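You operate a simulated robot arm through the tools that you are given. There is no shell and no other tool. Be economical: measure what you need, move in short steps, check, and stop when the job is done.

You run a simulated robot arm. Do the job below in one go: nothing can be reset, and whatever is moved stays where it is left.

## Task
Open the small drawer, put the orange clip on the steel counter away in the inside of the small drawer, then shut the drawer. Put the brown cone on the steel counter away on the blue table. Put the small white cone on the floor of the packing tray away on the shelf under the narrow table. Put one of the iron weights from the pale table in the dark basket. Open the green table drawer, take the wooden wedge on the long table and put it away in the inside of the green table drawer, then shut the drawer. Push the cabinet door shut. Any order will do. Set down upright: brown cone, small white cone.

Only the result counts: the job must be done as asked and must still hold three seconds after the hand-in. Knocking over, shifting, dropping, spilling or breaking anything else fails it.

## Robot
A 7-joint arm with a fingered hand on a trunk, on a base that drives. Base frame: it is fixed to the floor where the robot stands at the start and does not move with it; the origin is under the middle of the robot, x ahead of it, y to its left, z up. Readings come in m, rad, newtons and seconds.
With the tool pointing down near the work surface it reaches from about 0.32 to 0.7 m from the robot's upright axis, wherever it stands. Its first joint turns from -1.204 to 3.002 rad. Places, roughly: blue table [-3.7, -6.9, 0.7]; brown cone (8x8x13 cm) [3.8, 1.7, 0.9]; cabinet door [0, -5.4, 1.3]; dark basket (22x21x11 cm) [-1.7, 6.9, 1.4]; green table drawer [-1.9, -6.7, 0.6]; inside of the green table drawer [-1.9, -6.8, 0.6]; inside of the small drawer [0.9, 0.2, 0.6]; iron weight [-2.75, 6.25, 0.75]; orange clip (4x3x7 cm) [2.6, 2.9, 0.8]; shelf under the narrow table (99x17 cm) [-4.32, 2.72, 0.24]; small drawer [0.8, 0.1, 0.7]; small white cone (8x8x14 cm) [-2.6, 5.8, 0.9]; wooden wedge (8x3x4 cm) [-6.5, -3, 0.8]. Payload 3.4 kg.
The TCP is the grasp point between the finger pads, 0.025 m short of the fingertips. In the tool frame z runs along the fingers and y along their closing line. The gripper opens to 0.088 m. The gripper's body begins 0.029 m behind the TCP. The gripper is a hand of 5 fingers: y runs from the thumb to the fingers, the wrist lies at [-0.013, -0.097, -0.162] in the tool frame, and closing takes about 1.5 s.
Orientation is that of the tool frame in the base frame, as [roll, pitch, yaw] about the fixed x, y, z axes, in that order (R = Rz(yaw) Ry(pitch) Rx(roll)). With the fingers straight down and the wrist toward the robot, the tool's x, y and z point along [0, 1, 0], [1, 0, 0] and [0, 0, -1] of the base frame.

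## Interface
- The arm moves only by the tool arm_command. Its argument "increments" is a list of rows, each a list of 2 entries, a list of its own where there are three numbers: the shift along the base's x, y, z in units of 50 mm (1.0 is 50 mm), then the turn, a rotation vector about the base's x, y, z in units of 6 degrees (1.0 is 6 degrees). In form: [[[tx, ty, tz], [ax, ay, az]], ...]. A call has 1 to 8 rows; each row shifts and turns the commanded pose from where the row before left it. "gripper" is the opening, from 0 (shut) to 1 (fully open), set as the call begins (left out, the last holds). A call with a number of a shift or a turn outside -1 to 1 is refused whole. Rows are played at 5 a second. More than 0.05 m and 0.15 rad between two rows, or a gripper value outside its range, and nothing of the call is played. Where a pose cannot be reached the arm comes as near as it can. A force on the tool above 40 N (or 10 N above the force at the start of the call, whichever is more), or a blocked arm, ends the call early, and 0.2 s more pass. The fingers move at their own pace (about 0.153 m/s each) and stop on an object; they squeeze with about 26 N. The grip force told is the motor's: it shows also when the fingers shut on nothing. Time passes only in rows, and 0.2 s behind the last, so rows that do not move let the fingers close. It gives the time, the measured TCP pose, the force on the tool (base axes), the opening and the grip force at its end, in the units of the frame above (readings bear some noise), with the torque about the TCP (base axes, N m) and any sound that the robot's microphone picked up.
- Cameras (640 x 400 px; columns grow to the right, rows downward): "scene" is now at [0.1362, -0.0199, 1.1439]; the picture's right is [-0.22, -0.98, -0.00], its down [-0.57, 0.13, -0.81] and it looks along [0.79, -0.18, -0.58] (base axes); focal length 263 px, centre (320, 200). "wrist" rides on the gripper at [0.059, -0.079, -0.105] in the tool frame; the picture's right is [-0.73, 0.32, -0.61], its down [-0.62, -0.68, 0.38] and it looks along [-0.29, 0.66, 0.70] (tool axes); focal length 234 px, centre (320, 200). There is no depth. A picture from a camera that has moved, and an enlarged one, comes with that camera's place and axes in the base frame and with its lens.
- grab_frame(camera): a new picture of that camera. No time passes.
- lift_body(by): slides the trunk up (or, below 0, down) by that many m; the arm and the scene camera ride with it, the base frame stays. It gives what a move gives, with no picture.
- drive_base(legs): drives the robot by 1 to 6 legs, each [ahead, left, turn to the left] in m, m and rad, along the robot's own axes; the way and the turn of a leg run together, so that a leg with both is an arc; at most 1.5 m and 3.142 rad a leg. The arm and the cameras ride along, it lands a little off, and it stops where it bumps. It gives what a move gives.
- move_fingers(index, middle, ring, little, thumb_bend, thumb_turn): sets how far each is bent, from 0 (flat) to 100 (curled in); at 30 the hand is open as for a grip, at 70 the pads meet at the TCP. One left out holds its place. A second passes; each finger stops where it meets its share of the squeeze, and holds until it gets a number again. A gripper value or a shape takes the hand back. It gives what a move gives, with no picture; readings hold the bend of each and the force on index, middle, ring, little, thumb and palm. thumb_turn goes from beside the hand (0) to across from the fingers (100), as for a grip.
- hand_shape(shape): the hand has 5 fingers and takes this shape, open, in about a second: jaw (thumb against the fingers, like two jaws); tri (thumb and two fingers); tip (a fingertip pinch); poke (one finger out to press); point (the index stretched); flat (the hand flat); cup (the hand cupped); fist (a fist). The gripper value then closes the fingers along that shape, each until it touches; the sizes above hold for jaw. It gives what a move gives, with no picture.
- aim_head(pan, tilt): turns the head with the scene camera to pan (to the left, within 1.501 rad either way) and tilt (down, from -0.506 to 1.204), counted from straight ahead of the robot. It gives what a move gives.
- zoom(camera, box): a new picture of the part [left, top, right, bottom] of that camera's present view, enlarged. No time passes.
- finish_job(): hands the job in; it is judged then, once.

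Work in short steps. Places have to be worked out from the pictures, the camera data and where the tool is seen: move nearer, look again, correct. Check each grasp and each placing, and mend what went wrong. You have 217 turns and 198 pictures in all, those below and enlarged ones among them. Open the gripper and draw the arm clear of the work before you hand the job in, unless the task says otherwise; then end with one line.

The tools are called after "Emit:" as a command line: name --argument value ..., lists and objects as JSON in quotes. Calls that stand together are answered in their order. arm_command: Moves the arm, as the interface text tells. Its arguments: {"type":"object","properties":{"increments":{"type":"array","items":{"type":"array"}},"gripper":{"type":"number"}},"required":["increments"]} The other tools are called the same way: lift_body (by) slides the trunk up or down; hand_shape (shape) gives the hand a shape; move_fingers (index, middle, ring, little, thumb_bend, thumb_turn) moves the fingers one by one; drive_base (legs) drives the base; aim_head (pan, tilt) turns the head that bears the scene camera; grab_frame (camera) takes a picture; zoom (camera, box) takes an enlarged picture of a part of a camera's view; finish_job () hands the job in.

At the start:

```text
time: 0.0
tool_pos: [0.4722, -0.2756, 0.8648]
tcp_rot: [3.141, -0.001, 1.569]
force: [-0.1, -0.5, 0.3]
moment: [-0.04, 0.0, 0.0]
width: 0.0877
grip_force: 0.0
shape: jaw
bend: [30.0, 30.0, 30.0, 30.0, 30.0, 98.0]
finger forces: [0.0, 0.0, 0.0, 0.0, 0.0, 0.1]
trunk travel left (down, up): [-0.4, 0.54]
robot x, y, heading: [-0.0005, 0.0048, -0.001]
head pan, tilt: [-0.222, 0.621]
```

scene: 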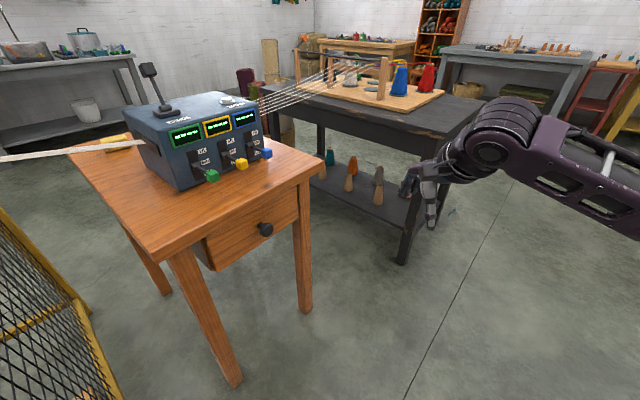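
wrist: 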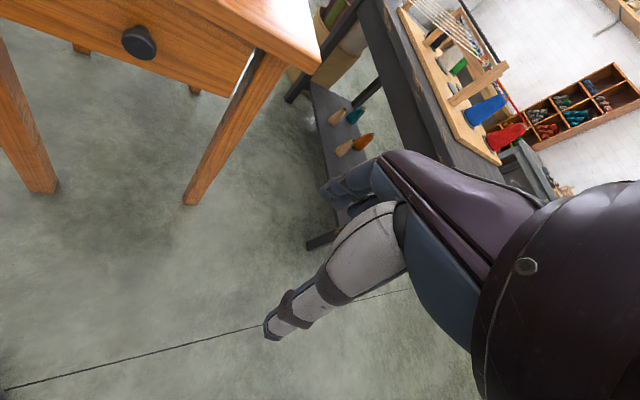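

The scene and wrist views put the small drawer's knob at about (0.67, 0.005, 0.68), with the drawer face pointing along (-0.78, -0.63). I'll drive to stand square in front of it.

Emit:
drive_base --legs '[[0.13, -0.43, 0], [0, 0, 0.68]]'

Emit:
aim_head --pan 0 --tilt 0.6

Emit:
grab_frame --camera "scene"

Emit:
grab_frame --camera "wrist"

```text
time: 4.5
tool_pos: [0.671, -0.3437, 0.8665]
tcp_rot: [-3.14, -0.001, 2.254]
force: [0.3, -1.0, -1.0]
moment: [0.0, -0.02, -0.01]
width: 0.0875
grip_force: 0.0
shape: jaw
bend: [30.0, 30.0, 30.0, 30.0, 30.0, 98.0]
finger forces: [0.0, 0.1, 0.0, 0.0, 0.0, 0.0]
trunk travel left (down, up): [-0.4, 0.54]
robot x, y, heading: [0.1315, -0.4288, 0.681]
head pan, tilt: [-0.222, 0.621]
```

```text
time: 5.3
tool_pos: [0.6697, -0.3446, 0.8656]
tcp_rot: [-3.141, 0.0, 2.252]
force: [-0.4, -0.9, -0.1]
moment: [-0.01, 0.0, 0.0]
width: 0.0878
grip_force: 0.1
shape: jaw
bend: [30.0, 30.0, 30.0, 30.0, 30.0, 98.0]
finger forces: [0.1, 0.0, 0.0, 0.0, 0.0, 0.0]
trunk travel left (down, up): [-0.4, 0.54]
robot x, y, heading: [0.1339, -0.4301, 0.682]
head pan, tilt: [0.0, 0.6]
```

```text
195 pictures are left
camera scene: at [0.2385, -0.341, 1.1457], right [0.63, -0.78, 0.0], down [-0.44, -0.36, -0.83], along [0.64, 0.52, -0.56], focal length 263 px, centre (320, 200)
```

scene: 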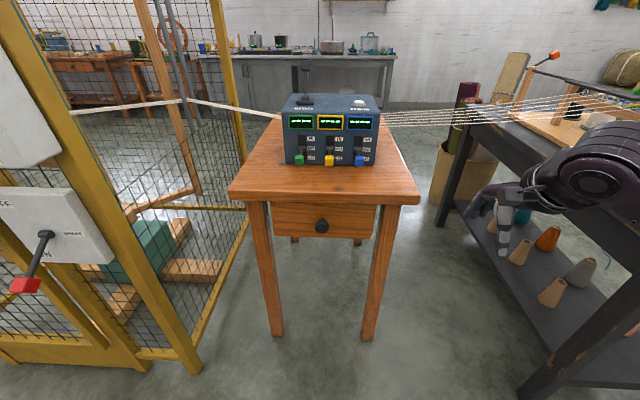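

```text
194 pictures are left
camera wrist: at [0.5721, -0.3478, 0.9691], right [0.71, -0.36, 0.61], down [-0.14, -0.91, -0.38], along [0.69, 0.19, -0.7], focal length 234 px, centre (320, 200)
```

wrist: 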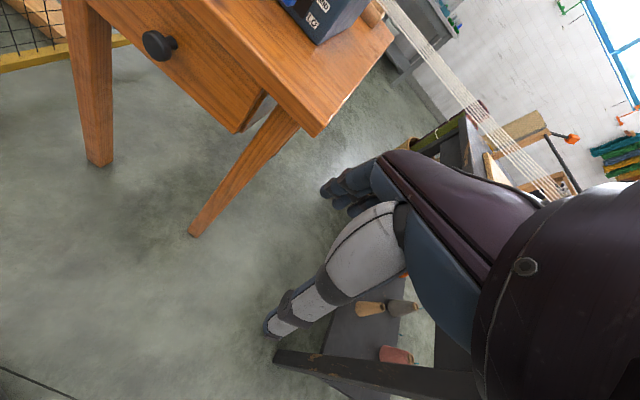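

The robot is square to the table with the knob at (0.671, 0.007, 0.677). I'll tip the hand to point forward and bring it in front of the knob, in two calls.

Emit:
arm_command --increments '[[[-0.125, 0.365, -0.253], [0.631, -0.776, 0]], [[-0.125, 0.365, -0.253], [0.631, -0.776, 0]], [[-0.125, 0.365, -0.253], [0.631, -0.776, 0]], [[-0.125, 0.365, -0.253], [0.631, -0.776, 0]], [[-0.125, 0.365, -0.253], [0.631, -0.776, 0]], [[-0.125, 0.365, -0.253], [0.631, -0.776, 0]], [[-0.125, 0.365, -0.253], [0.631, -0.776, 0]], [[-0.125, 0.365, -0.253], [0.631, -0.776, 0]]]' --gripper 1

Emit:
arm_command --increments '[[[-0.125, 0.365, -0.253], [0.631, -0.776, 0]], [[-0.125, 0.365, -0.253], [0.631, -0.776, 0]], [[-0.125, 0.365, -0.253], [0.631, -0.776, 0]], [[-0.125, 0.365, -0.253], [0.631, -0.776, 0]], [[-0.125, 0.365, -0.253], [0.631, -0.776, 0]], [[-0.125, 0.365, -0.253], [0.631, -0.776, 0]], [[-0.125, 0.365, -0.253], [0.631, -0.776, 0]]]'

Emit:
grab_frame --camera "scene"

Emit:
grab_frame --camera "wrist"

```text
time: 7.1
tool_pos: [0.6194, -0.1974, 0.7631]
tcp_rot: [2.303, -0.001, 2.254]
force: [-1.3, -0.6, -0.2]
moment: [0.05, 0.01, -0.03]
width: 0.0879
grip_force: 0.0
shape: jaw
bend: [30.0, 30.0, 30.0, 30.0, 30.0, 98.0]
finger forces: [0.0, 0.0, 0.0, 0.1, 0.1, 0.0]
trunk travel left (down, up): [-0.4, 0.54]
robot x, y, heading: [0.133, -0.4279, 0.682]
head pan, tilt: [0.0, 0.6]
```

```text
time: 8.7
tool_pos: [0.5765, -0.07, 0.675]
tcp_rot: [1.569, -0.001, 2.254]
force: [0.9, -0.5, -0.7]
moment: [-0.03, -0.01, -0.02]
width: 0.0879
grip_force: 0.0
shape: jaw
bend: [30.0, 30.0, 30.0, 30.0, 30.0, 98.0]
finger forces: [0.1, 0.1, 0.1, 0.0, 0.0, 0.1]
trunk travel left (down, up): [-0.4, 0.54]
robot x, y, heading: [0.1297, -0.4289, 0.685]
head pan, tilt: [0.0, 0.6]
```

```text
193 pictures are left
camera scene: at [0.2384, -0.3405, 1.1457], right [0.63, -0.78, 0.0], down [-0.44, -0.36, -0.82], along [0.64, 0.52, -0.57], focal length 263 px, centre (320, 200)
```

scene: 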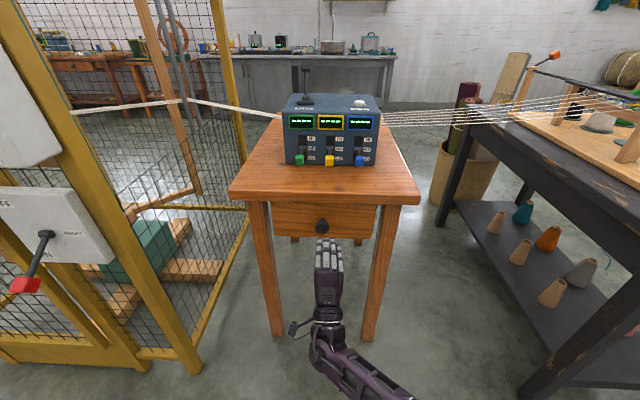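

```text
192 pictures are left
camera wrist: at [0.4578, -0.0911, 0.5945], right [-0.01, -0.95, 0.32], down [0.69, -0.24, -0.68], along [0.72, 0.21, 0.66], focal length 234 px, centre (320, 200)
```

wrist: 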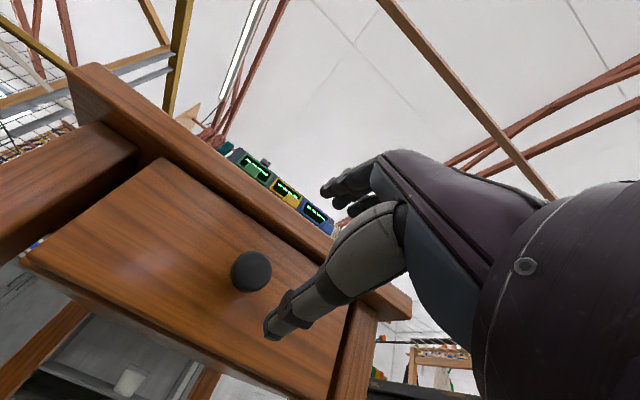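

The hand is lined up, with the knob 12 cm ahead along the hand. I'll advance 0.13 m and close.

Emit:
arm_command --increments '[[[0.5, 0.41, 0], [0, 0, 0]], [[0.5, 0.41, 0], [0, 0, 0]], [[0.5, 0.41, 0], [0, 0, 0]], [[0.5, 0.41, 0.04], [0, 0, 0]]]'

Emit:
arm_command --increments '[[[0, 0, 0], [0, 0, 0]], [[0, 0, 0], [0, 0, 0]], [[0, 0, 0], [0, 0, 0]], [[0, 0, 0], [0, 0, 0]], [[0, 0, 0], [0, 0, 0]], [[0, 0, 0], [0, 0, 0]], [[0, 0, 0], [0, 0, 0]], [[0, 0, 0], [0, 0, 0]]]' --gripper 0

Emit:
grab_frame --camera "wrist"

```text
time: 9.7
tool_pos: [0.659, -0.0055, 0.6806]
tcp_rot: [1.567, -0.003, 2.256]
force: [-0.3, -0.4, 0.2]
moment: [0.01, 0.0, 0.01]
width: 0.0879
grip_force: 0.0
shape: jaw
bend: [30.0, 30.0, 30.0, 30.0, 30.0, 98.0]
finger forces: [0.0, 0.0, 0.0, 0.0, 0.0, 0.1]
out of reach, approached as far as the arm can: row 4
trunk travel left (down, up): [-0.4, 0.54]
robot x, y, heading: [0.132, -0.4236, 0.683]
head pan, tilt: [0.0, 0.6]
```

```text
time: 11.5
tool_pos: [0.6585, -0.0063, 0.6802]
tcp_rot: [1.571, 0.0, 2.252]
force: [-0.5, 1.9, -3.1]
moment: [-0.11, 0.1, 0.05]
width: 0.0297
grip_force: 26.2
shape: jaw
bend: [74.0, 56.0, 64.0, 62.0, 72.0, 100.0]
finger forces: [13.4, 7.5, 0.1, 0.1, 23.7, 0.0]
trunk travel left (down, up): [-0.4, 0.54]
robot x, y, heading: [0.1299, -0.4253, 0.682]
head pan, tilt: [0.0, 0.6]
```

```text
191 pictures are left
camera wrist: at [0.5395, -0.0252, 0.5998], right [-0.01, -0.95, 0.32], down [0.69, -0.24, -0.68], along [0.72, 0.21, 0.66], focal length 234 px, centre (320, 200)
```

wrist: 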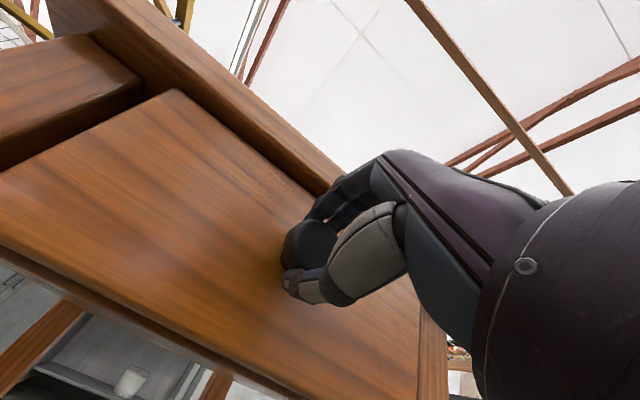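

The knob is gripped at 3 cm width. I'll pull by backing the base 0.16 m.

Emit:
drive_base --legs '[[-0.16, 0, 0]]'

Emit:
grab_frame --camera "scene"

```text
time: 12.9
tool_pos: [0.5295, -0.1043, 0.6794]
tcp_rot: [1.57, 0.002, 2.255]
force: [-10.1, 15.2, -4.9]
moment: [-0.21, 0.04, 0.34]
width: 0.0296
grip_force: 26.3
shape: jaw
bend: [73.0, 58.0, 64.0, 62.0, 72.0, 98.0]
finger forces: [15.8, 5.1, 0.0, 0.0, 25.4, 0.0]
trunk travel left (down, up): [-0.4, 0.54]
robot x, y, heading: [0.0029, -0.5302, 0.686]
head pan, tilt: [0.0, 0.6]
```

```text
190 pictures are left
camera scene: at [0.1103, -0.441, 1.1455], right [0.63, -0.78, 0.0], down [-0.44, -0.36, -0.82], along [0.64, 0.52, -0.57], focal length 263 px, centre (320, 200)
```

scene: 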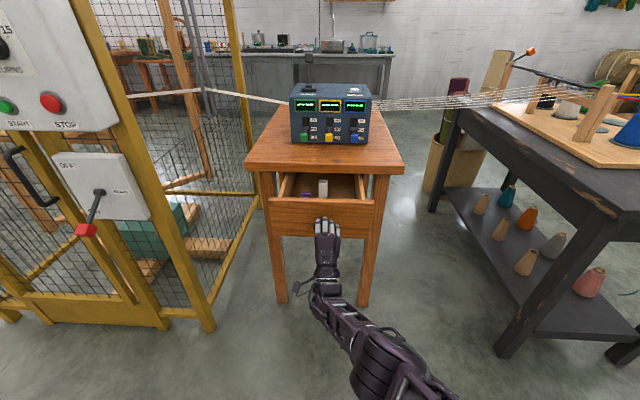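

The drawer came out about 0.16 m. I'll pull 0.05 m more for room.

Emit:
drive_base --legs '[[-0.05, 0, 0]]'

Emit:
arm_command --increments '[[[0, 0, 0], [0, 0, 0]], [[0, 0, 0], [0, 0, 0]], [[0, 0, 0], [0, 0, 0]], [[0, 0, 0], [0, 0, 0]], [[0, 0, 0], [0, 0, 0]]]' --gripper 1

Emit:
grab_frame --camera "scene"

```text
time: 13.8
tool_pos: [0.4893, -0.1351, 0.6797]
tcp_rot: [1.571, 0.0, 2.26]
force: [-11.0, 16.2, -5.3]
moment: [-0.23, 0.01, 0.4]
width: 0.0289
grip_force: 25.9
shape: jaw
bend: [73.0, 58.0, 64.0, 62.0, 72.0, 97.0]
finger forces: [15.7, 4.8, 0.1, 0.0, 25.6, 0.0]
trunk travel left (down, up): [-0.4, 0.54]
robot x, y, heading: [-0.0344, -0.5629, 0.685]
head pan, tilt: [0.0, 0.6]
```

```text
time: 15.0
tool_pos: [0.4909, -0.1371, 0.681]
tcp_rot: [1.568, -0.001, 2.26]
force: [0.2, -0.3, 0.4]
moment: [0.02, 0.0, 0.01]
width: 0.0875
grip_force: 0.1
shape: jaw
bend: [30.0, 30.0, 30.0, 30.0, 30.0, 98.0]
finger forces: [0.0, 0.0, 0.1, 0.0, 0.1, 0.0]
trunk travel left (down, up): [-0.4, 0.54]
robot x, y, heading: [-0.0335, -0.5618, 0.679]
head pan, tilt: [0.0, 0.6]
```

```text
189 pictures are left
camera scene: at [0.0726, -0.4751, 1.1457], right [0.63, -0.78, 0.0], down [-0.44, -0.36, -0.83], along [0.64, 0.52, -0.56], focal length 263 px, centre (320, 200)
```

scene: 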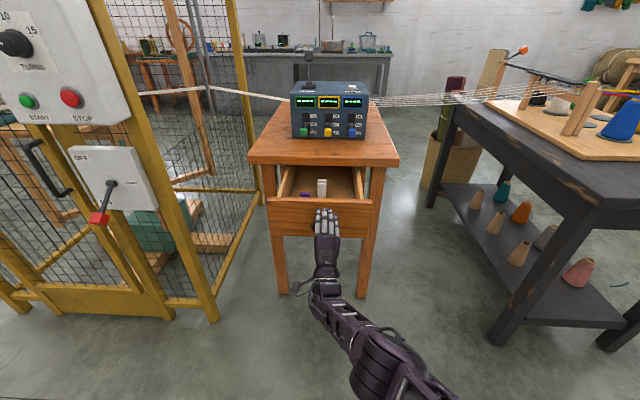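

The drawer is open about 0.21 m and the knob is released. I'll back off, raise the trunk, and look around to plan a route to the steel counter.

Emit:
drive_base --legs '[[-0.35, 0, 0]]'

Emit:
lift_body --by 0.5

Emit:
aim_head --pan 0.7 --tilt 0.35

Emit:
grab_frame --camera "scene"

Emit:
aim_head --pan -0.5 --tilt 0.35

Emit:
grab_frame --camera "scene"

Emit:
aim_head --pan -1.5 --tilt 0.3

Emit:
grab_frame --camera "scene"

Emit:
aim_head --pan 1.5 --tilt 0.3

Emit:
grab_frame --camera "scene"

```text
time: 17.3
tool_pos: [0.2236, -0.3548, 0.6811]
tcp_rot: [1.569, -0.001, 2.26]
force: [0.0, -0.6, 0.5]
moment: [0.0, 0.01, 0.03]
width: 0.0877
grip_force: 0.1
shape: jaw
bend: [30.0, 30.0, 30.0, 30.0, 30.0, 98.0]
finger forces: [0.0, 0.0, 0.0, 0.0, 0.0, 0.0]
trunk travel left (down, up): [-0.4, 0.54]
robot x, y, heading: [-0.3005, -0.7798, 0.678]
head pan, tilt: [0.0, 0.6]
```

```text
refused: 0.5 is not a number from -0.4 to 0.4
```

```text
time: 18.4
tool_pos: [0.2236, -0.3548, 0.6807]
tcp_rot: [1.569, -0.001, 2.259]
force: [-0.1, 0.1, -0.2]
moment: [-0.02, 0.01, 0.0]
width: 0.0875
grip_force: 0.1
shape: jaw
bend: [30.0, 30.0, 30.0, 30.0, 30.0, 98.0]
finger forces: [0.0, 0.0, 0.0, 0.0, 0.0, 0.1]
trunk travel left (down, up): [-0.4, 0.54]
robot x, y, heading: [-0.3022, -0.7783, 0.681]
head pan, tilt: [0.7, 0.351]
```

```text
188 pictures are left
camera scene: at [-0.2452, -0.6565, 1.1684], right [0.98, -0.19, 0.0], down [-0.06, -0.34, -0.94], along [0.18, 0.92, -0.34], focal length 263 px, centre (320, 200)
```

scene: 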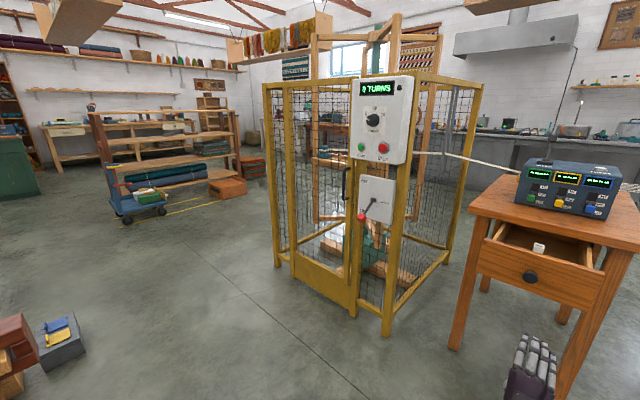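

```text
time: 19.8
tool_pos: [0.2227, -0.3547, 0.681]
tcp_rot: [1.569, -0.001, 2.261]
force: [0.4, -1.1, 0.4]
moment: [0.01, 0.0, -0.01]
width: 0.0874
grip_force: 0.0
shape: jaw
bend: [30.0, 30.0, 30.0, 30.0, 30.0, 98.0]
finger forces: [0.0, 0.1, 0.1, 0.0, 0.1, 0.0]
trunk travel left (down, up): [-0.4, 0.54]
robot x, y, heading: [-0.3033, -0.779, 0.679]
head pan, tilt: [-0.499, 0.351]
```

```text
187 pictures are left
camera scene: at [-0.1711, -0.7309, 1.1684], right [0.18, -0.98, 0.0], down [-0.34, -0.06, -0.94], along [0.92, 0.17, -0.34], focal length 263 px, centre (320, 200)
```

scene: 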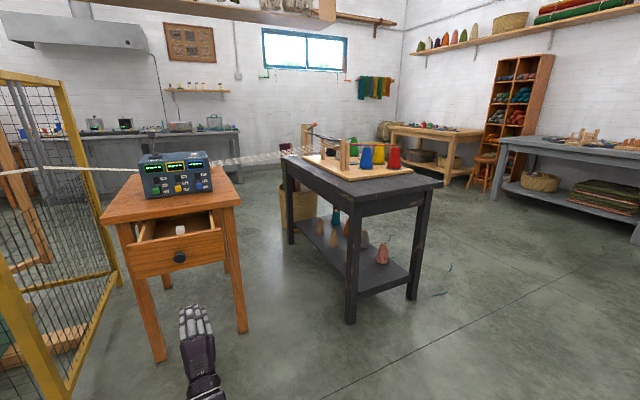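

```text
time: 21.0
tool_pos: [0.2232, -0.3552, 0.6803]
tcp_rot: [1.569, -0.001, 2.259]
force: [0.4, -0.3, -0.2]
moment: [0.0, 0.0, -0.01]
width: 0.0876
grip_force: 0.3
shape: jaw
bend: [30.0, 30.0, 30.0, 30.0, 30.0, 98.0]
finger forces: [0.0, 0.0, 0.0, 0.1, 0.1, 0.0]
trunk travel left (down, up): [-0.4, 0.54]
robot x, y, heading: [-0.3041, -0.7773, 0.68]
head pan, tilt: [-1.499, 0.3]
```

```text
186 pictures are left
camera scene: at [-0.1986, -0.8159, 1.1732], right [-0.73, -0.69, 0.0], down [-0.2, 0.22, -0.96], along [0.66, -0.7, -0.3], focal length 263 px, centre (320, 200)
```

scene: 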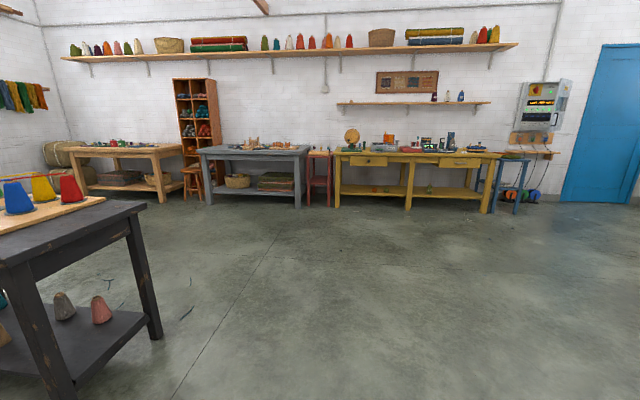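

```text
time: 23.6
tool_pos: [0.2231, -0.3546, 0.6808]
tcp_rot: [1.57, -0.001, 2.261]
force: [0.2, 0.4, -0.3]
moment: [-0.01, -0.02, 0.02]
width: 0.0876
grip_force: 0.0
shape: jaw
bend: [30.0, 30.0, 30.0, 30.0, 30.0, 98.0]
finger forces: [0.0, 0.0, 0.0, 0.0, 0.0, 0.0]
trunk travel left (down, up): [-0.4, 0.54]
robot x, y, heading: [-0.3046, -0.7797, 0.683]
head pan, tilt: [1.499, 0.3]
```

```text
185 pictures are left
camera scene: at [-0.3162, -0.6715, 1.1732], right [0.82, 0.57, 0.0], down [0.17, -0.24, -0.96], along [-0.55, 0.78, -0.3], focal length 263 px, centre (320, 200)
```

scene: 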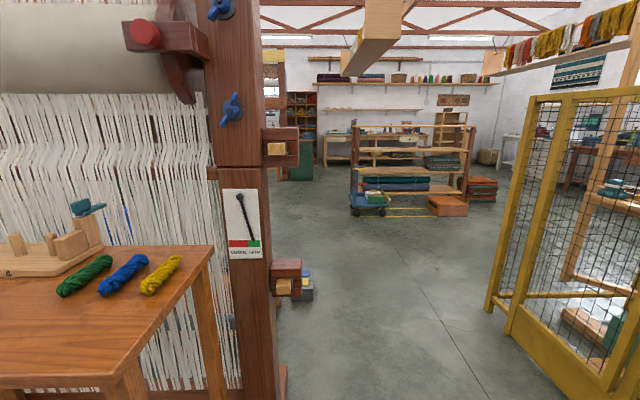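

The map is clear: I'll go right, around the black table, to the steel counter, which is parallel to this table about 3.5 m ahead. I'll raise the trunk first.

Emit:
lift_body --by 0.3

Emit:
drive_base --legs '[[0, -1.5, 0], [0, -0.4, 0], [1.5, 0, 0], [1.5, 0, 0], [0.1, 1.5, 0], [0, 1.3, 0]]'

Emit:
aim_head --pan 0 --tilt 0.45

Emit:
grab_frame --camera "scene"

```text
time: 26.6
tool_pos: [0.2244, -0.3557, 0.9806]
tcp_rot: [1.57, 0.0, 2.259]
force: [-0.9, 0.7, 0.4]
moment: [0.01, 0.02, 0.0]
width: 0.0875
grip_force: 0.0
shape: jaw
bend: [30.0, 30.0, 30.0, 30.0, 30.0, 98.0]
finger forces: [0.1, 0.0, 0.0, 0.1, 0.1, 0.1]
trunk travel left (down, up): [-0.7, 0.24]
robot x, y, heading: [-0.3027, -0.7796, 0.686]
head pan, tilt: [1.499, 0.3]
```

```text
refused: leg 5 is longer than a leg can be; nothing moved
```

```text
time: 28.2
tool_pos: [0.2227, -0.3543, 0.9808]
tcp_rot: [1.568, -0.001, 2.26]
force: [-0.2, 0.9, -0.4]
moment: [0.0, -0.01, 0.0]
width: 0.0874
grip_force: 0.0
shape: jaw
bend: [30.0, 30.0, 30.0, 30.0, 30.0, 98.0]
finger forces: [0.0, 0.0, 0.0, 0.0, 0.1, 0.0]
trunk travel left (down, up): [-0.7, 0.24]
robot x, y, heading: [-0.3017, -0.7779, 0.684]
head pan, tilt: [0.0, 0.45]
```

```text
184 pictures are left
camera scene: at [-0.1914, -0.6899, 1.4592], right [0.63, -0.78, 0.0], down [-0.34, -0.28, -0.9], along [0.7, 0.57, -0.44], focal length 263 px, centre (320, 200)
```

scene: 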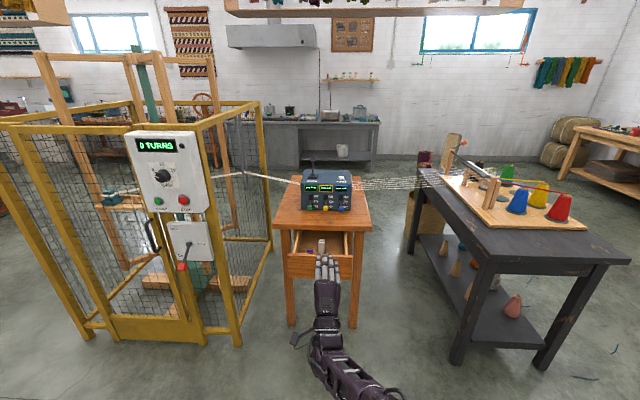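

Leg 5 was too long, so nothing moved. I'll repeat with legs that fit.

Emit:
drive_base --legs '[[0, -1.5, 0], [0, -0.4, 0], [1.5, 0, 0], [1.5, 0, 0], [0, 1.5, 0], [0.1, 1.3, 0]]'

Emit:
grab_frame --camera "scene"

```text
time: 64.8
tool_pos: [2.0112, 2.3046, 0.9798]
tcp_rot: [1.57, 0.0, 2.268]
force: [0.4, 0.0, 0.4]
moment: [0.0, -0.01, 0.0]
width: 0.0874
grip_force: 0.0
shape: jaw
bend: [30.0, 30.0, 30.0, 30.0, 30.0, 98.0]
finger forces: [0.0, 0.0, 0.0, 0.0, 0.0, 0.0]
trunk travel left (down, up): [-0.7, 0.24]
robot x, y, heading: [1.4869, 1.8735, 0.697]
head pan, tilt: [0.0, 0.45]
```

```text
183 pictures are left
camera scene: at [1.5995, 1.9647, 1.4592], right [0.64, -0.77, 0.0], down [-0.34, -0.28, -0.9], along [0.69, 0.57, -0.44], focal length 263 px, centre (320, 200)
```

scene: 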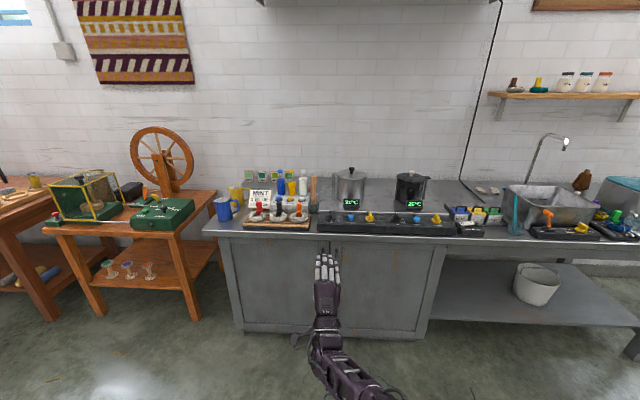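

I'm at the counter. I'll zoom in to find the orange clip near (306,199).

Emit:
zoom --camera "scene" --box '[200, 150, 360, 250]'

Emit:
zoom --camera "scene" --box '[440, 140, 640, 265]'

```text
4.00 times, centred on (280, 200) of scene
camera zoom: at [1.5995, 1.9647, 1.4592], right [0.64, -0.77, 0.0], down [-0.34, -0.28, -0.9], along [0.69, 0.57, -0.44], focal length 1054 px, centre (480, 200)
```

zoom: 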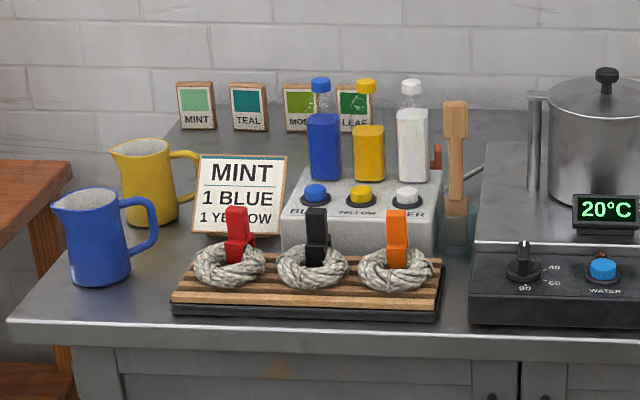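

```text
3.20 times, centred on (540, 202) of scene
camera zoom: at [1.5995, 1.9647, 1.4592], right [0.64, -0.77, 0.0], down [-0.34, -0.28, -0.9], along [0.69, 0.57, -0.44], focal length 843 px, centre (-384, 192)
```

zoom: 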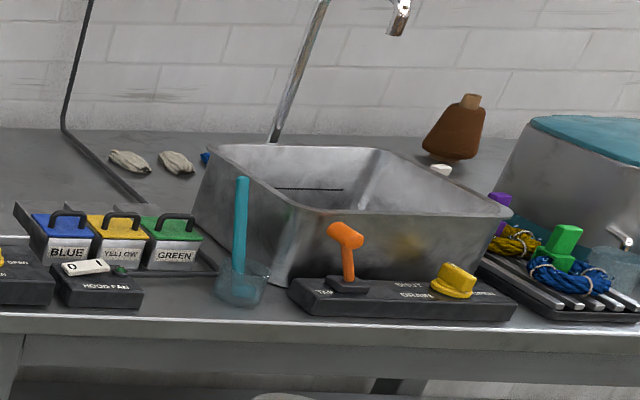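

The orange clip stands in the right-hand rope skein on a board. I'll turn the tool down again and draw it in before approaching.

Emit:
arm_command --increments '[[[-0.2, -0.17, 0.13], [-0.642, 0.767, 0]], [[-0.2, -0.17, 0.13], [-0.642, 0.767, 0]], [[-0.2, -0.17, 0.13], [-0.642, 0.767, 0]], [[-0.2, -0.17, 0.13], [-0.642, 0.767, 0]], [[-0.2, -0.17, 0.13], [-0.642, 0.767, 0]], [[-0.2, -0.17, 0.13], [-0.642, 0.767, 0]], [[-0.2, -0.17, 0.13], [-0.642, 0.767, 0]], [[-0.2, -0.17, 0.13], [-0.642, 0.767, 0]]]'

Emit:
arm_command --increments '[[[-0.2, -0.17, 0.13], [-0.642, 0.767, 0]], [[-0.2, -0.17, 0.13], [-0.642, 0.767, 0]], [[-0.2, -0.17, 0.13], [-0.642, 0.767, 0]], [[-0.2, -0.17, 0.13], [-0.642, 0.767, 0]], [[-0.2, -0.17, 0.13], [-0.642, 0.767, 0]], [[-0.2, -0.17, 0.13], [-0.642, 0.767, 0]], [[-0.2, -0.17, 0.13], [-0.642, 0.767, 0]]]'

Emit:
drive_base --legs '[[0.55, 0.1, 0]]'

Emit:
grab_frame --camera "scene"

Emit:
grab_frame --camera "wrist"

```text
time: 66.6
tool_pos: [1.9306, 2.2342, 1.0315]
tcp_rot: [2.408, -0.003, 2.269]
force: [-0.1, -0.8, 0.1]
moment: [-0.01, -0.01, 0.0]
width: 0.088
grip_force: 0.0
shape: jaw
bend: [30.0, 30.0, 30.0, 30.0, 30.0, 98.0]
finger forces: [0.1, 0.0, 0.0, 0.0, 0.0, 0.1]
trunk travel left (down, up): [-0.7, 0.24]
robot x, y, heading: [1.4923, 1.8729, 0.691]
head pan, tilt: [0.0, 0.45]
```

```text
time: 67.5
tool_pos: [1.9628, 2.1627, 1.0132]
tcp_rot: [2.74, 0.185, 2.186]
force: [-0.8, 0.8, -0.4]
moment: [-0.03, -0.01, -0.02]
width: 0.0878
grip_force: 0.1
shape: jaw
bend: [30.0, 30.0, 30.0, 30.0, 30.0, 98.0]
finger forces: [0.0, 0.1, 0.0, 0.0, 0.0, 0.0]
out of reach, approached as far as the arm can: row 3, 4
trunk travel left (down, up): [-0.7, 0.24]
robot x, y, heading: [1.4888, 1.873, 0.699]
head pan, tilt: [0.0, 0.45]
stopped in row 4: the arm was blocked; the commanded pose is now the measured one
```

```text
time: 70.8
tool_pos: [2.322, 2.6054, 1.0131]
tcp_rot: [2.741, 0.186, 2.198]
force: [0.8, -0.7, 0.5]
moment: [0.0, 0.02, -0.03]
width: 0.0879
grip_force: 0.0
shape: jaw
bend: [30.0, 30.0, 30.0, 30.0, 30.0, 98.0]
finger forces: [0.0, 0.0, 0.0, 0.1, 0.1, 0.0]
trunk travel left (down, up): [-0.7, 0.24]
robot x, y, heading: [1.853, 2.3116, 0.705]
head pan, tilt: [0.0, 0.45]
```

```text
180 pictures are left
camera scene: at [1.9637, 2.4023, 1.4592], right [0.65, -0.76, 0.0], down [-0.33, -0.28, -0.9], along [0.69, 0.58, -0.44], focal length 263 px, centre (320, 200)
```

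scene: 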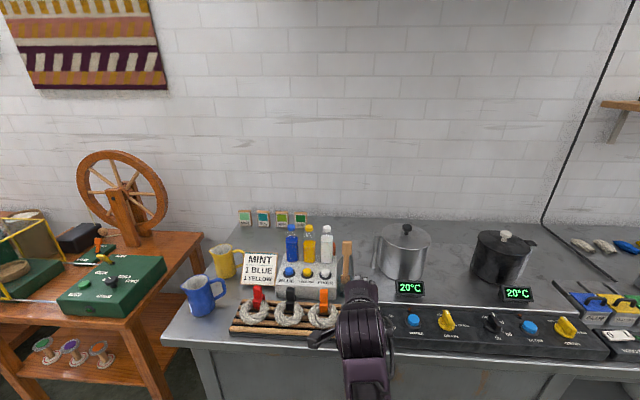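

```text
179 pictures are left
camera wrist: at [2.1887, 2.5955, 1.0655], right [0.39, -0.44, 0.81], down [0.04, -0.87, -0.49], along [0.92, 0.23, -0.32], focal length 234 px, centre (320, 200)
```

wrist: 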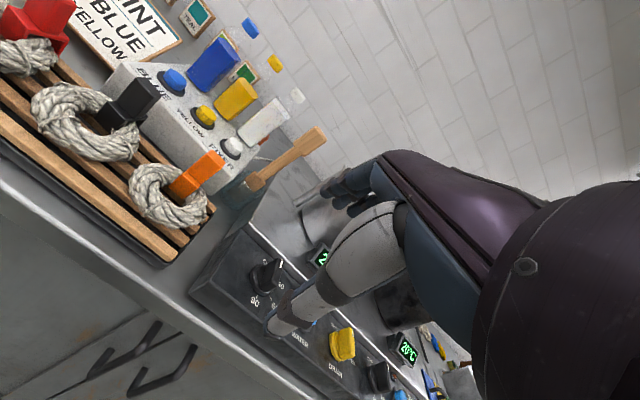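

Triangulation puts the clip centre at (2.397, 2.753, 0.864). The arm hit a limit when drawn in, so I'll first square the tool straight down where it is.

Emit:
arm_command --increments '[[[0, 0, 0.1], [-0.16, 0.83, 0.08]], [[0, 0, 0.1], [-0.16, 0.83, 0.08]], [[0, 0, 0.1], [-0.16, 0.83, 0.08]], [[0, 0, 0.1], [-0.16, 0.83, 0.08]], [[0, 0, 0.1], [-0.16, 0.83, 0.08]]]'

```text
time: 71.3
tool_pos: [2.3736, 2.5579, 1.0012]
tcp_rot: [2.828, 0.299, 2.149]
force: [0.3, -1.1, 0.2]
moment: [-0.01, 0.03, 0.01]
width: 0.0877
grip_force: 0.0
shape: jaw
bend: [30.0, 30.0, 30.0, 30.0, 30.0, 98.0]
finger forces: [0.0, 0.0, 0.0, 0.0, 0.0, 0.1]
out of reach, approached as far as the arm can: row 2
trunk travel left (down, up): [-0.7, 0.24]
robot x, y, heading: [1.8555, 2.3091, 0.703]
head pan, tilt: [0.0, 0.45]
stopped in row 2: the arm was blocked; the commanded pose is now the measured one
```

It's still at a joint limit. I'll move toward the starting stance (right and higher), then straighten the orientation.

Emit:
arm_command --increments '[[[0.1, -0.7, 0.7], [0, 0, 0]], [[0.1, -0.7, 0.7], [0, 0, 0]], [[0.1, -0.7, 0.7], [0, 0, 0]], [[0.1, -0.6, 0.7], [0.15, 0.8, 0.15]], [[0, -0.4, 0.5], [0.15, 0.8, 0.15]], [[0, 0, 0], [0.15, 0.8, 0.15]], [[0, 0, 0], [0.15, 0.8, 0.15]], [[0, 0, 0], [0.15, 0.8, 0.15]]]'

```text
time: 71.8
tool_pos: [2.4205, 2.4728, 1.0353]
tcp_rot: [2.802, 0.422, 2.075]
force: [-0.8, -0.6, -1.4]
moment: [0.03, -0.01, -0.03]
width: 0.0879
grip_force: 0.0
shape: jaw
bend: [30.0, 30.0, 30.0, 30.0, 30.0, 98.0]
finger forces: [0.0, 0.1, 0.0, 0.1, 0.0, 0.1]
out of reach, approached as far as the arm can: row 1, 2
trunk travel left (down, up): [-0.7, 0.24]
robot x, y, heading: [1.8556, 2.3101, 0.706]
head pan, tilt: [0.0, 0.45]
stopped in row 2: the arm was blocked; the commanded pose is now the measured one
```

I'll undo the sideways tilt first, in place.

Emit:
arm_command --increments '[[[0, 0, 0.1], [0.88, 0.49, 0]], [[0, 0, 0.1], [0.88, 0.49, 0]], [[0, 0, 0.1], [0.88, 0.49, 0]], [[0, 0, 0.1], [0.88, 0.49, 0]], [[0, 0, 0], [0, 0, 0.95]], [[0, 0, 0], [0, 0, 0.95]]]'

Emit:
grab_frame --camera "scene"

```text
time: 73.4
tool_pos: [2.4593, 2.4469, 1.0029]
tcp_rot: [2.773, 0.102, 2.127]
force: [-0.4, -0.4, 0.5]
moment: [-0.02, 0.03, -0.01]
width: 0.088
grip_force: 0.1
shape: jaw
bend: [30.0, 30.0, 30.0, 30.0, 30.0, 98.0]
finger forces: [0.1, 0.1, 0.0, 0.0, 0.0, 0.1]
out of reach, approached as far as the arm can: row 2, 3, 4, 5, 6
trunk travel left (down, up): [-0.7, 0.24]
robot x, y, heading: [1.8532, 2.3123, 0.705]
head pan, tilt: [0.0, 0.45]
stopped in row 6: the arm was blocked; the commanded pose is now the measured one
```

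```text
178 pictures are left
camera scene: at [1.9639, 2.4016, 1.4592], right [0.65, -0.76, 0.0], down [-0.33, -0.28, -0.9], along [0.69, 0.58, -0.44], focal length 263 px, centre (320, 200)
```

scene: 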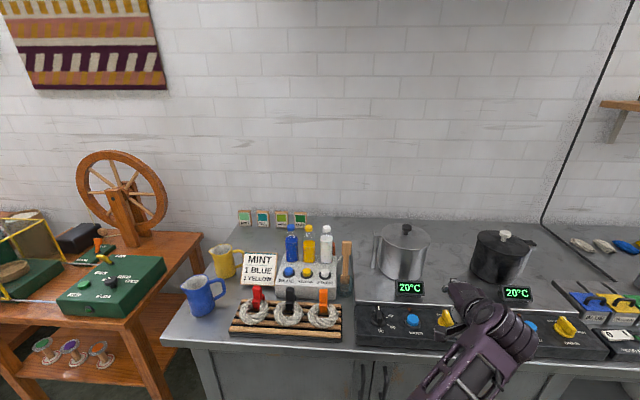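

The tilt is mostly fixed. I'll try raising it, then finishing the rotation.

Emit:
arm_command --increments '[[[-0.1, 0, 0.7], [0, 0, 0]], [[-0.1, 0, 0.7], [0, 0, 0]], [[-0.1, 0, 0.7], [0, 0, 0]], [[-0.1, 0, 0.7], [0, 0, 0]], [[0, 0, 0], [-0.3, 0.6, 0.2]], [[0, 0, 0], [-0.3, 0.6, 0.2]]]'

```text
time: 74.8
tool_pos: [2.4668, 2.45, 0.9965]
tcp_rot: [2.877, 0.113, 2.148]
force: [-0.6, 1.3, 0.4]
moment: [0.0, 0.0, 0.0]
width: 0.0878
grip_force: 0.1
shape: jaw
bend: [30.0, 30.0, 30.0, 30.0, 30.0, 98.0]
finger forces: [0.1, 0.0, 0.0, 0.0, 0.1, 0.0]
out of reach, approached as far as the arm can: row 1, 2, 3, 4, 5, 6
trunk travel left (down, up): [-0.7, 0.24]
robot x, y, heading: [1.8558, 2.3091, 0.702]
head pan, tilt: [0.0, 0.45]
```

The height is capped in this arm posture. I'll back off from the counter and return the arm to the horizontal pose it had before, then retrace the known path.

Emit:
drive_base --legs '[[-0.45, 0, 0]]'

Emit:
arm_command --increments '[[[-0.157, 0.407, -0.02], [0.64, -0.636, 0.086]], [[-0.157, 0.407, -0.02], [0.64, -0.636, 0.086]], [[-0.157, 0.407, -0.02], [0.64, -0.636, 0.086]], [[-0.157, 0.407, -0.02], [0.64, -0.636, 0.086]], [[-0.157, 0.407, -0.02], [0.64, -0.636, 0.086]], [[-0.157, 0.407, -0.02], [0.64, -0.636, 0.086]], [[-0.157, 0.407, -0.02], [0.64, -0.636, 0.086]]]'

Emit:
arm_command --increments '[[[-0.157, 0.407, -0.02], [0.64, -0.636, 0.086]], [[-0.157, 0.407, -0.02], [0.64, -0.636, 0.086]], [[-0.157, 0.407, -0.02], [0.64, -0.636, 0.086]], [[-0.157, 0.407, -0.02], [0.64, -0.636, 0.086]], [[-0.157, 0.407, -0.02], [0.64, -0.636, 0.086]], [[-0.157, 0.407, -0.02], [0.64, -0.636, 0.086]], [[-0.157, 0.407, -0.02], [0.64, -0.636, 0.086]]]'

Emit:
aim_head --pan 0 --tilt 0.9

Emit:
grab_frame --camera "scene"

```text
time: 77.5
tool_pos: [2.1237, 2.1633, 0.9974]
tcp_rot: [2.872, 0.109, 2.155]
force: [0.6, 0.4, -0.4]
moment: [0.03, 0.0, 0.01]
width: 0.0879
grip_force: 0.1
shape: jaw
bend: [30.0, 30.0, 30.0, 30.0, 30.0, 98.0]
finger forces: [0.1, 0.0, 0.0, 0.0, 0.1, 0.0]
trunk travel left (down, up): [-0.7, 0.24]
robot x, y, heading: [1.5113, 2.0162, 0.71]
head pan, tilt: [0.0, 0.45]
```

```text
time: 79.3
tool_pos: [2.1131, 2.294, 1.0647]
tcp_rot: [2.079, 0.048, 2.148]
force: [-0.9, -0.6, 0.5]
moment: [0.04, 0.0, -0.02]
width: 0.0879
grip_force: 0.0
shape: jaw
bend: [30.0, 30.0, 30.0, 30.0, 30.0, 98.0]
finger forces: [0.1, 0.1, 0.0, 0.1, 0.0, 0.1]
trunk travel left (down, up): [-0.7, 0.24]
robot x, y, heading: [1.5117, 2.0188, 0.706]
head pan, tilt: [0.0, 0.45]
stopped in row 7: the arm was blocked; the commanded pose is now the measured one
```

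```text
time: 80.9
tool_pos: [2.0559, 2.4379, 1.0572]
tcp_rot: [1.428, -0.072, 2.228]
force: [0.3, -0.3, 0.0]
moment: [0.01, 0.01, 0.02]
width: 0.088
grip_force: 0.1
shape: jaw
bend: [30.0, 30.0, 30.0, 30.0, 30.0, 98.0]
finger forces: [0.0, 0.1, 0.0, 0.1, 0.0, 0.0]
trunk travel left (down, up): [-0.7, 0.24]
robot x, y, heading: [1.5163, 2.0145, 0.714]
head pan, tilt: [0.0, 0.45]
```

```text
time: 81.8
tool_pos: [2.0571, 2.439, 1.057]
tcp_rot: [1.431, -0.071, 2.226]
force: [-0.3, -0.5, 0.6]
moment: [-0.01, 0.02, -0.01]
width: 0.0878
grip_force: 0.1
shape: jaw
bend: [30.0, 30.0, 30.0, 30.0, 30.0, 98.0]
finger forces: [0.0, 0.0, 0.0, 0.0, 0.1, 0.1]
trunk travel left (down, up): [-0.7, 0.24]
robot x, y, heading: [1.5139, 2.0161, 0.713]
head pan, tilt: [0.0, 0.901]
```

```text
177 pictures are left
camera scene: at [1.6076, 2.0993, 1.4209], right [0.65, -0.76, 0.0], down [-0.59, -0.51, -0.62], along [0.47, 0.41, -0.78], focal length 263 px, centre (320, 200)
```

scene: 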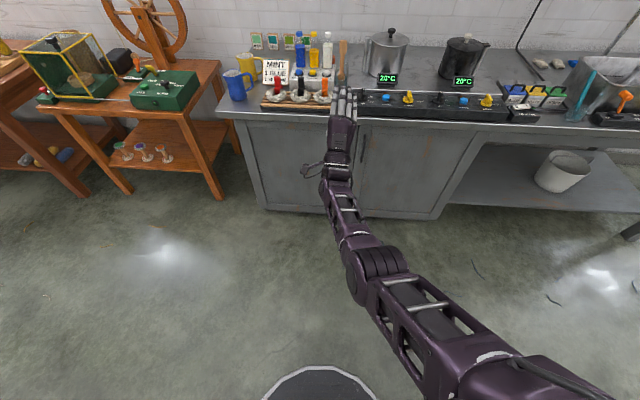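

The arm's shoulder is on the robot's right. I'll retrace the known good path back to the starting stance.

Emit:
arm_command --increments '[[[-0.011, -0.4, 0.135], [-0.7, 0.75, 0.03]], [[-0.011, -0.4, 0.135], [-0.7, 0.75, 0.03]], [[-0.011, -0.4, 0.135], [-0.7, 0.75, 0.03]], [[-0.011, -0.4, 0.135], [-0.7, 0.75, 0.03]], [[-0.011, -0.4, 0.135], [-0.7, 0.75, 0.03]], [[-0.011, -0.4, 0.135], [-0.7, 0.75, 0.03]], [[-0.011, -0.4, 0.135], [-0.7, 0.75, 0.03]], [[-0.011, -0.4, 0.135], [-0.7, 0.75, 0.03]]]'

Emit:
arm_command --increments '[[[-0.011, -0.4, 0.135], [-0.7, 0.75, 0.03]], [[-0.011, -0.4, 0.135], [-0.7, 0.75, 0.03]], [[-0.011, -0.4, 0.135], [-0.7, 0.75, 0.03]], [[-0.011, -0.4, 0.135], [-0.7, 0.75, 0.03]], [[-0.011, -0.4, 0.135], [-0.7, 0.75, 0.03]], [[-0.011, -0.4, 0.135], [-0.7, 0.75, 0.03]], [[-0.011, -0.4, 0.135], [-0.7, 0.75, 0.03]], [[-0.011, -0.4, 0.135], [-0.7, 0.75, 0.03]]]'

Emit:
grab_frame --camera "scene"

```text
time: 83.6
tool_pos: [2.0521, 2.2775, 1.1107]
tcp_rot: [2.289, 0.012, 2.231]
force: [-0.5, -0.3, 0.1]
moment: [-0.01, 0.04, 0.03]
width: 0.0879
grip_force: 0.0
shape: jaw
bend: [30.0, 30.0, 30.0, 30.0, 30.0, 98.0]
finger forces: [0.0, 0.1, 0.0, 0.1, 0.1, 0.0]
trunk travel left (down, up): [-0.7, 0.24]
robot x, y, heading: [1.5109, 2.0198, 0.711]
head pan, tilt: [0.0, 0.901]
```

```text
time: 85.4
tool_pos: [2.0439, 2.2294, 1.0722]
tcp_rot: [2.559, 0.042, 2.246]
force: [0.0, 0.2, 0.3]
moment: [-0.01, 0.03, 0.01]
width: 0.0875
grip_force: 0.1
shape: jaw
bend: [30.0, 30.0, 30.0, 30.0, 30.0, 98.0]
finger forces: [0.0, 0.0, 0.0, 0.0, 0.0, 0.0]
out of reach, approached as far as the arm can: row 2, 3, 4, 5, 6, 7, 8
trunk travel left (down, up): [-0.7, 0.24]
robot x, y, heading: [1.5108, 2.0171, 0.709]
head pan, tilt: [0.0, 0.901]
```

```text
176 pictures are left
camera scene: at [1.6079, 2.0988, 1.4209], right [0.65, -0.76, 0.0], down [-0.59, -0.51, -0.62], along [0.47, 0.41, -0.78], focal length 263 px, centre (320, 200)
```

scene: 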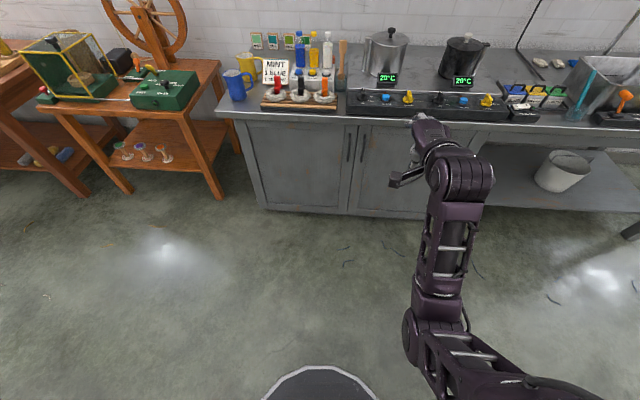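

The arm hits a limit again with the hand high, so I'll try the tool-down posture at a lower height.

Emit:
arm_command --increments '[[[-0.35, 0, -0.6], [0, 0, 0]], [[-0.35, 0, -0.6], [0, 0, 0]], [[-0.35, 0, -0.6], [0, 0, 0]], [[-0.35, 0, -0.6], [-0.55, 0.74, 0.05]], [[0, 0, 0], [-0.55, 0.74, 0.05]], [[0, 0, 0], [-0.55, 0.74, 0.05]], [[0, 0, 0], [-0.55, 0.74, 0.05]], [[0, 0, 0], [-0.55, 0.74, 0.05]]]'

```text
time: 87.1
tool_pos: [2.0082, 2.176, 0.9364]
tcp_rot: [2.908, 0.206, 2.245]
force: [0.5, 0.3, -1.4]
moment: [0.0, 0.0, 0.02]
width: 0.0878
grip_force: 0.0
shape: jaw
bend: [30.0, 30.0, 30.0, 30.0, 30.0, 98.0]
finger forces: [0.0, 0.0, 0.0, 0.0, 0.0, 0.0]
out of reach, approached as far as the arm can: row 7, 8
trunk travel left (down, up): [-0.7, 0.24]
robot x, y, heading: [1.5103, 2.0196, 0.712]
head pan, tilt: [0.0, 0.901]
stopped in row 8: the arm was blocked; the commanded pose is now the measured one
```

Lower works better, so I'll go down another 10 cm and finish the rotation.

Emit:
arm_command --increments '[[[0, 0, -0.7], [0, 0, 0]], [[0, 0, -0.7], [0, 0, 0]], [[0, 0, -0.7], [0, 0, 0]], [[0, 0, 0], [0.02, 0.73, 0.08]], [[0, 0, 0], [0.02, 0.73, 0.08]], [[0, 0, 0], [0.02, 0.73, 0.08]], [[0, 0, 0], [0.02, 0.73, 0.08]]]'

Emit:
grab_frame --camera "scene"

```text
time: 88.7
tool_pos: [2.0058, 2.1781, 0.8333]
tcp_rot: [3.14, -0.001, 2.301]
force: [0.7, 0.1, -0.4]
moment: [0.02, -0.03, 0.01]
width: 0.0875
grip_force: 0.1
shape: jaw
bend: [30.0, 30.0, 30.0, 30.0, 30.0, 98.0]
finger forces: [0.0, 0.0, 0.0, 0.0, 0.0, 0.1]
trunk travel left (down, up): [-0.7, 0.24]
robot x, y, heading: [1.5129, 2.0216, 0.712]
head pan, tilt: [0.0, 0.901]
```

```text
175 pictures are left
camera scene: at [1.6079, 2.0991, 1.4209], right [0.65, -0.76, 0.0], down [-0.59, -0.51, -0.62], along [0.47, 0.41, -0.78], focal length 263 px, centre (320, 200)
```

scene: 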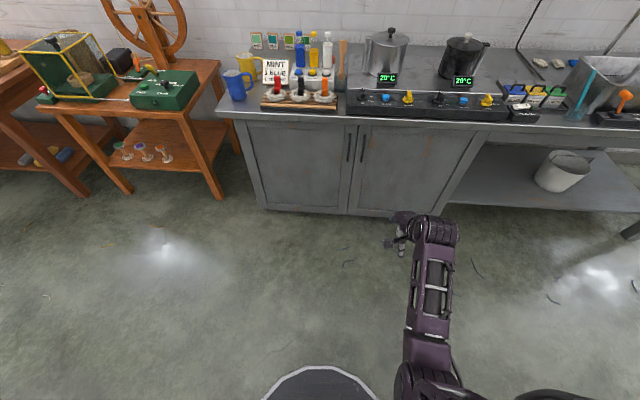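

The tool is straight down and the arm is comfortable here, so I'll use the trunk for height. I'll raise it 0.2 and drive so the clip is right under the hand.

Emit:
lift_body --by 0.22

Emit:
drive_base --legs '[[0.6, 0.176, 0]]'

Emit:
grab_frame --camera "wrist"

Emit:
grab_frame --camera "scene"

```text
time: 91.0
tool_pos: [2.0067, 2.1786, 1.0534]
tcp_rot: [3.139, -0.001, 2.303]
force: [-1.0, 0.9, -0.1]
moment: [-0.02, 0.0, 0.0]
width: 0.0879
grip_force: 0.0
shape: jaw
bend: [30.0, 30.0, 30.0, 30.0, 30.0, 98.0]
finger forces: [0.0, 0.1, 0.1, 0.0, 0.1, 0.0]
trunk travel left (down, up): [-0.92, 0.02]
robot x, y, heading: [1.5085, 2.0171, 0.714]
head pan, tilt: [0.0, 0.901]
```

```text
time: 94.5
tool_pos: [2.3482, 2.7032, 1.0527]
tcp_rot: [3.139, 0.001, 2.295]
force: [-1.1, -0.4, -0.8]
moment: [0.01, -0.01, 0.01]
width: 0.088
grip_force: 0.0
shape: jaw
bend: [30.0, 30.0, 30.0, 30.0, 30.0, 98.0]
finger forces: [0.0, 0.0, 0.0, 0.0, 0.0, 0.0]
trunk travel left (down, up): [-0.92, 0.02]
robot x, y, heading: [1.8563, 2.5433, 0.701]
head pan, tilt: [0.0, 0.901]
```

```text
174 pictures are left
camera wrist: at [2.2514, 2.6947, 1.1567], right [0.72, -0.33, 0.61], down [-0.09, -0.92, -0.39], along [0.69, 0.22, -0.69], focal length 234 px, centre (320, 200)
```

wrist: 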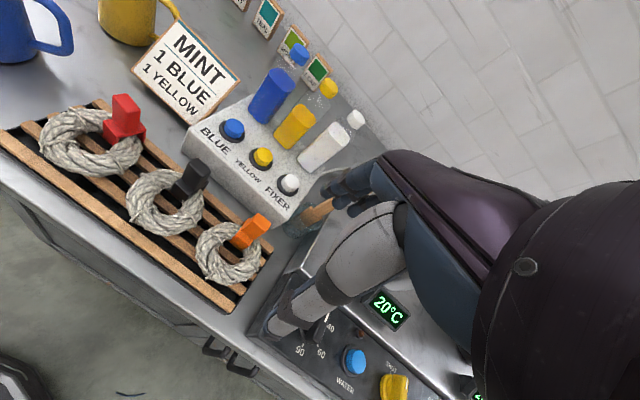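

```text
173 pictures are left
camera scene: at [1.9509, 2.6258, 1.6409], right [0.65, -0.76, 0.0], down [-0.6, -0.51, -0.62], along [0.47, 0.4, -0.78], focal length 263 px, centre (320, 200)
```

scene: 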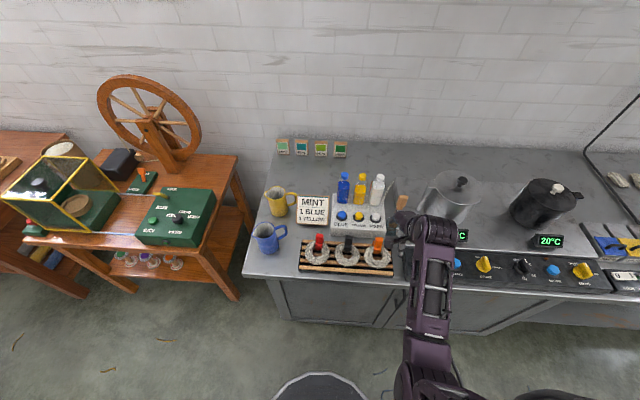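

The clip is at (2.403, 2.758), top about 0.90. I'll move over it, descend, and check before closing.

Emit:
arm_command --increments '[[[0.53, 0.55, 0], [0, 0, 0]], [[0.53, 0.55, 0], [0, 0, 0]], [[0, 0, -0.6], [0, 0, 0]], [[0, 0, -0.6], [0, 0, 0]], [[0, 0, -0.6], [0, 0, 0]], [[0, 0, -0.6], [0, 0, 0]], [[0, 0, -0.5], [0, 0, 0]]]'

Emit:
grab_frame --camera "wrist"

Emit:
zoom --camera "scene" --box '[290, 170, 450, 290]'

```text
time: 96.1
tool_pos: [2.4034, 2.7575, 0.9077]
tcp_rot: [3.138, 0.0, 2.295]
force: [0.4, 0.0, -0.1]
moment: [0.04, 0.02, -0.02]
width: 0.0879
grip_force: 0.1
shape: jaw
bend: [30.0, 30.0, 30.0, 30.0, 30.0, 98.0]
finger forces: [0.0, 0.0, 0.0, 0.1, 0.0, 0.0]
trunk travel left (down, up): [-0.92, 0.02]
robot x, y, heading: [1.8554, 2.5438, 0.704]
head pan, tilt: [0.0, 0.901]
```

```text
172 pictures are left
camera wrist: at [2.3045, 2.749, 1.0116], right [0.72, -0.33, 0.61], down [-0.1, -0.92, -0.39], along [0.69, 0.22, -0.69], focal length 234 px, centre (320, 200)
```

wrist: 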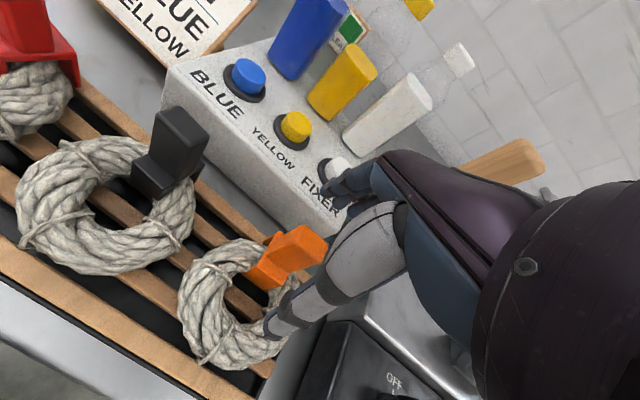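

```text
3.33 times, centred on (370, 230) of scene
camera zoom: at [1.952, 2.6268, 1.6408], right [0.65, -0.76, 0.0], down [-0.6, -0.51, -0.62], along [0.47, 0.4, -0.78], focal length 878 px, centre (153, 100)
```

zoom: 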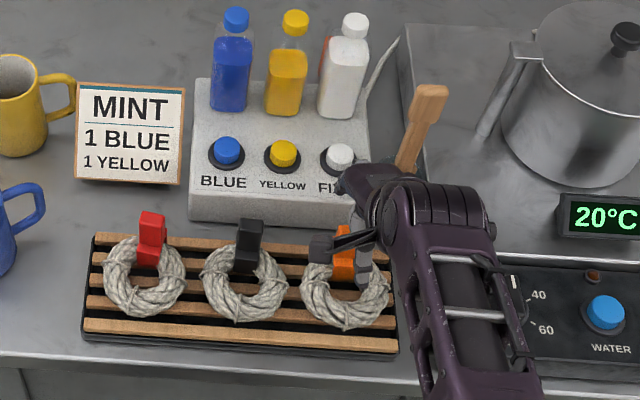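

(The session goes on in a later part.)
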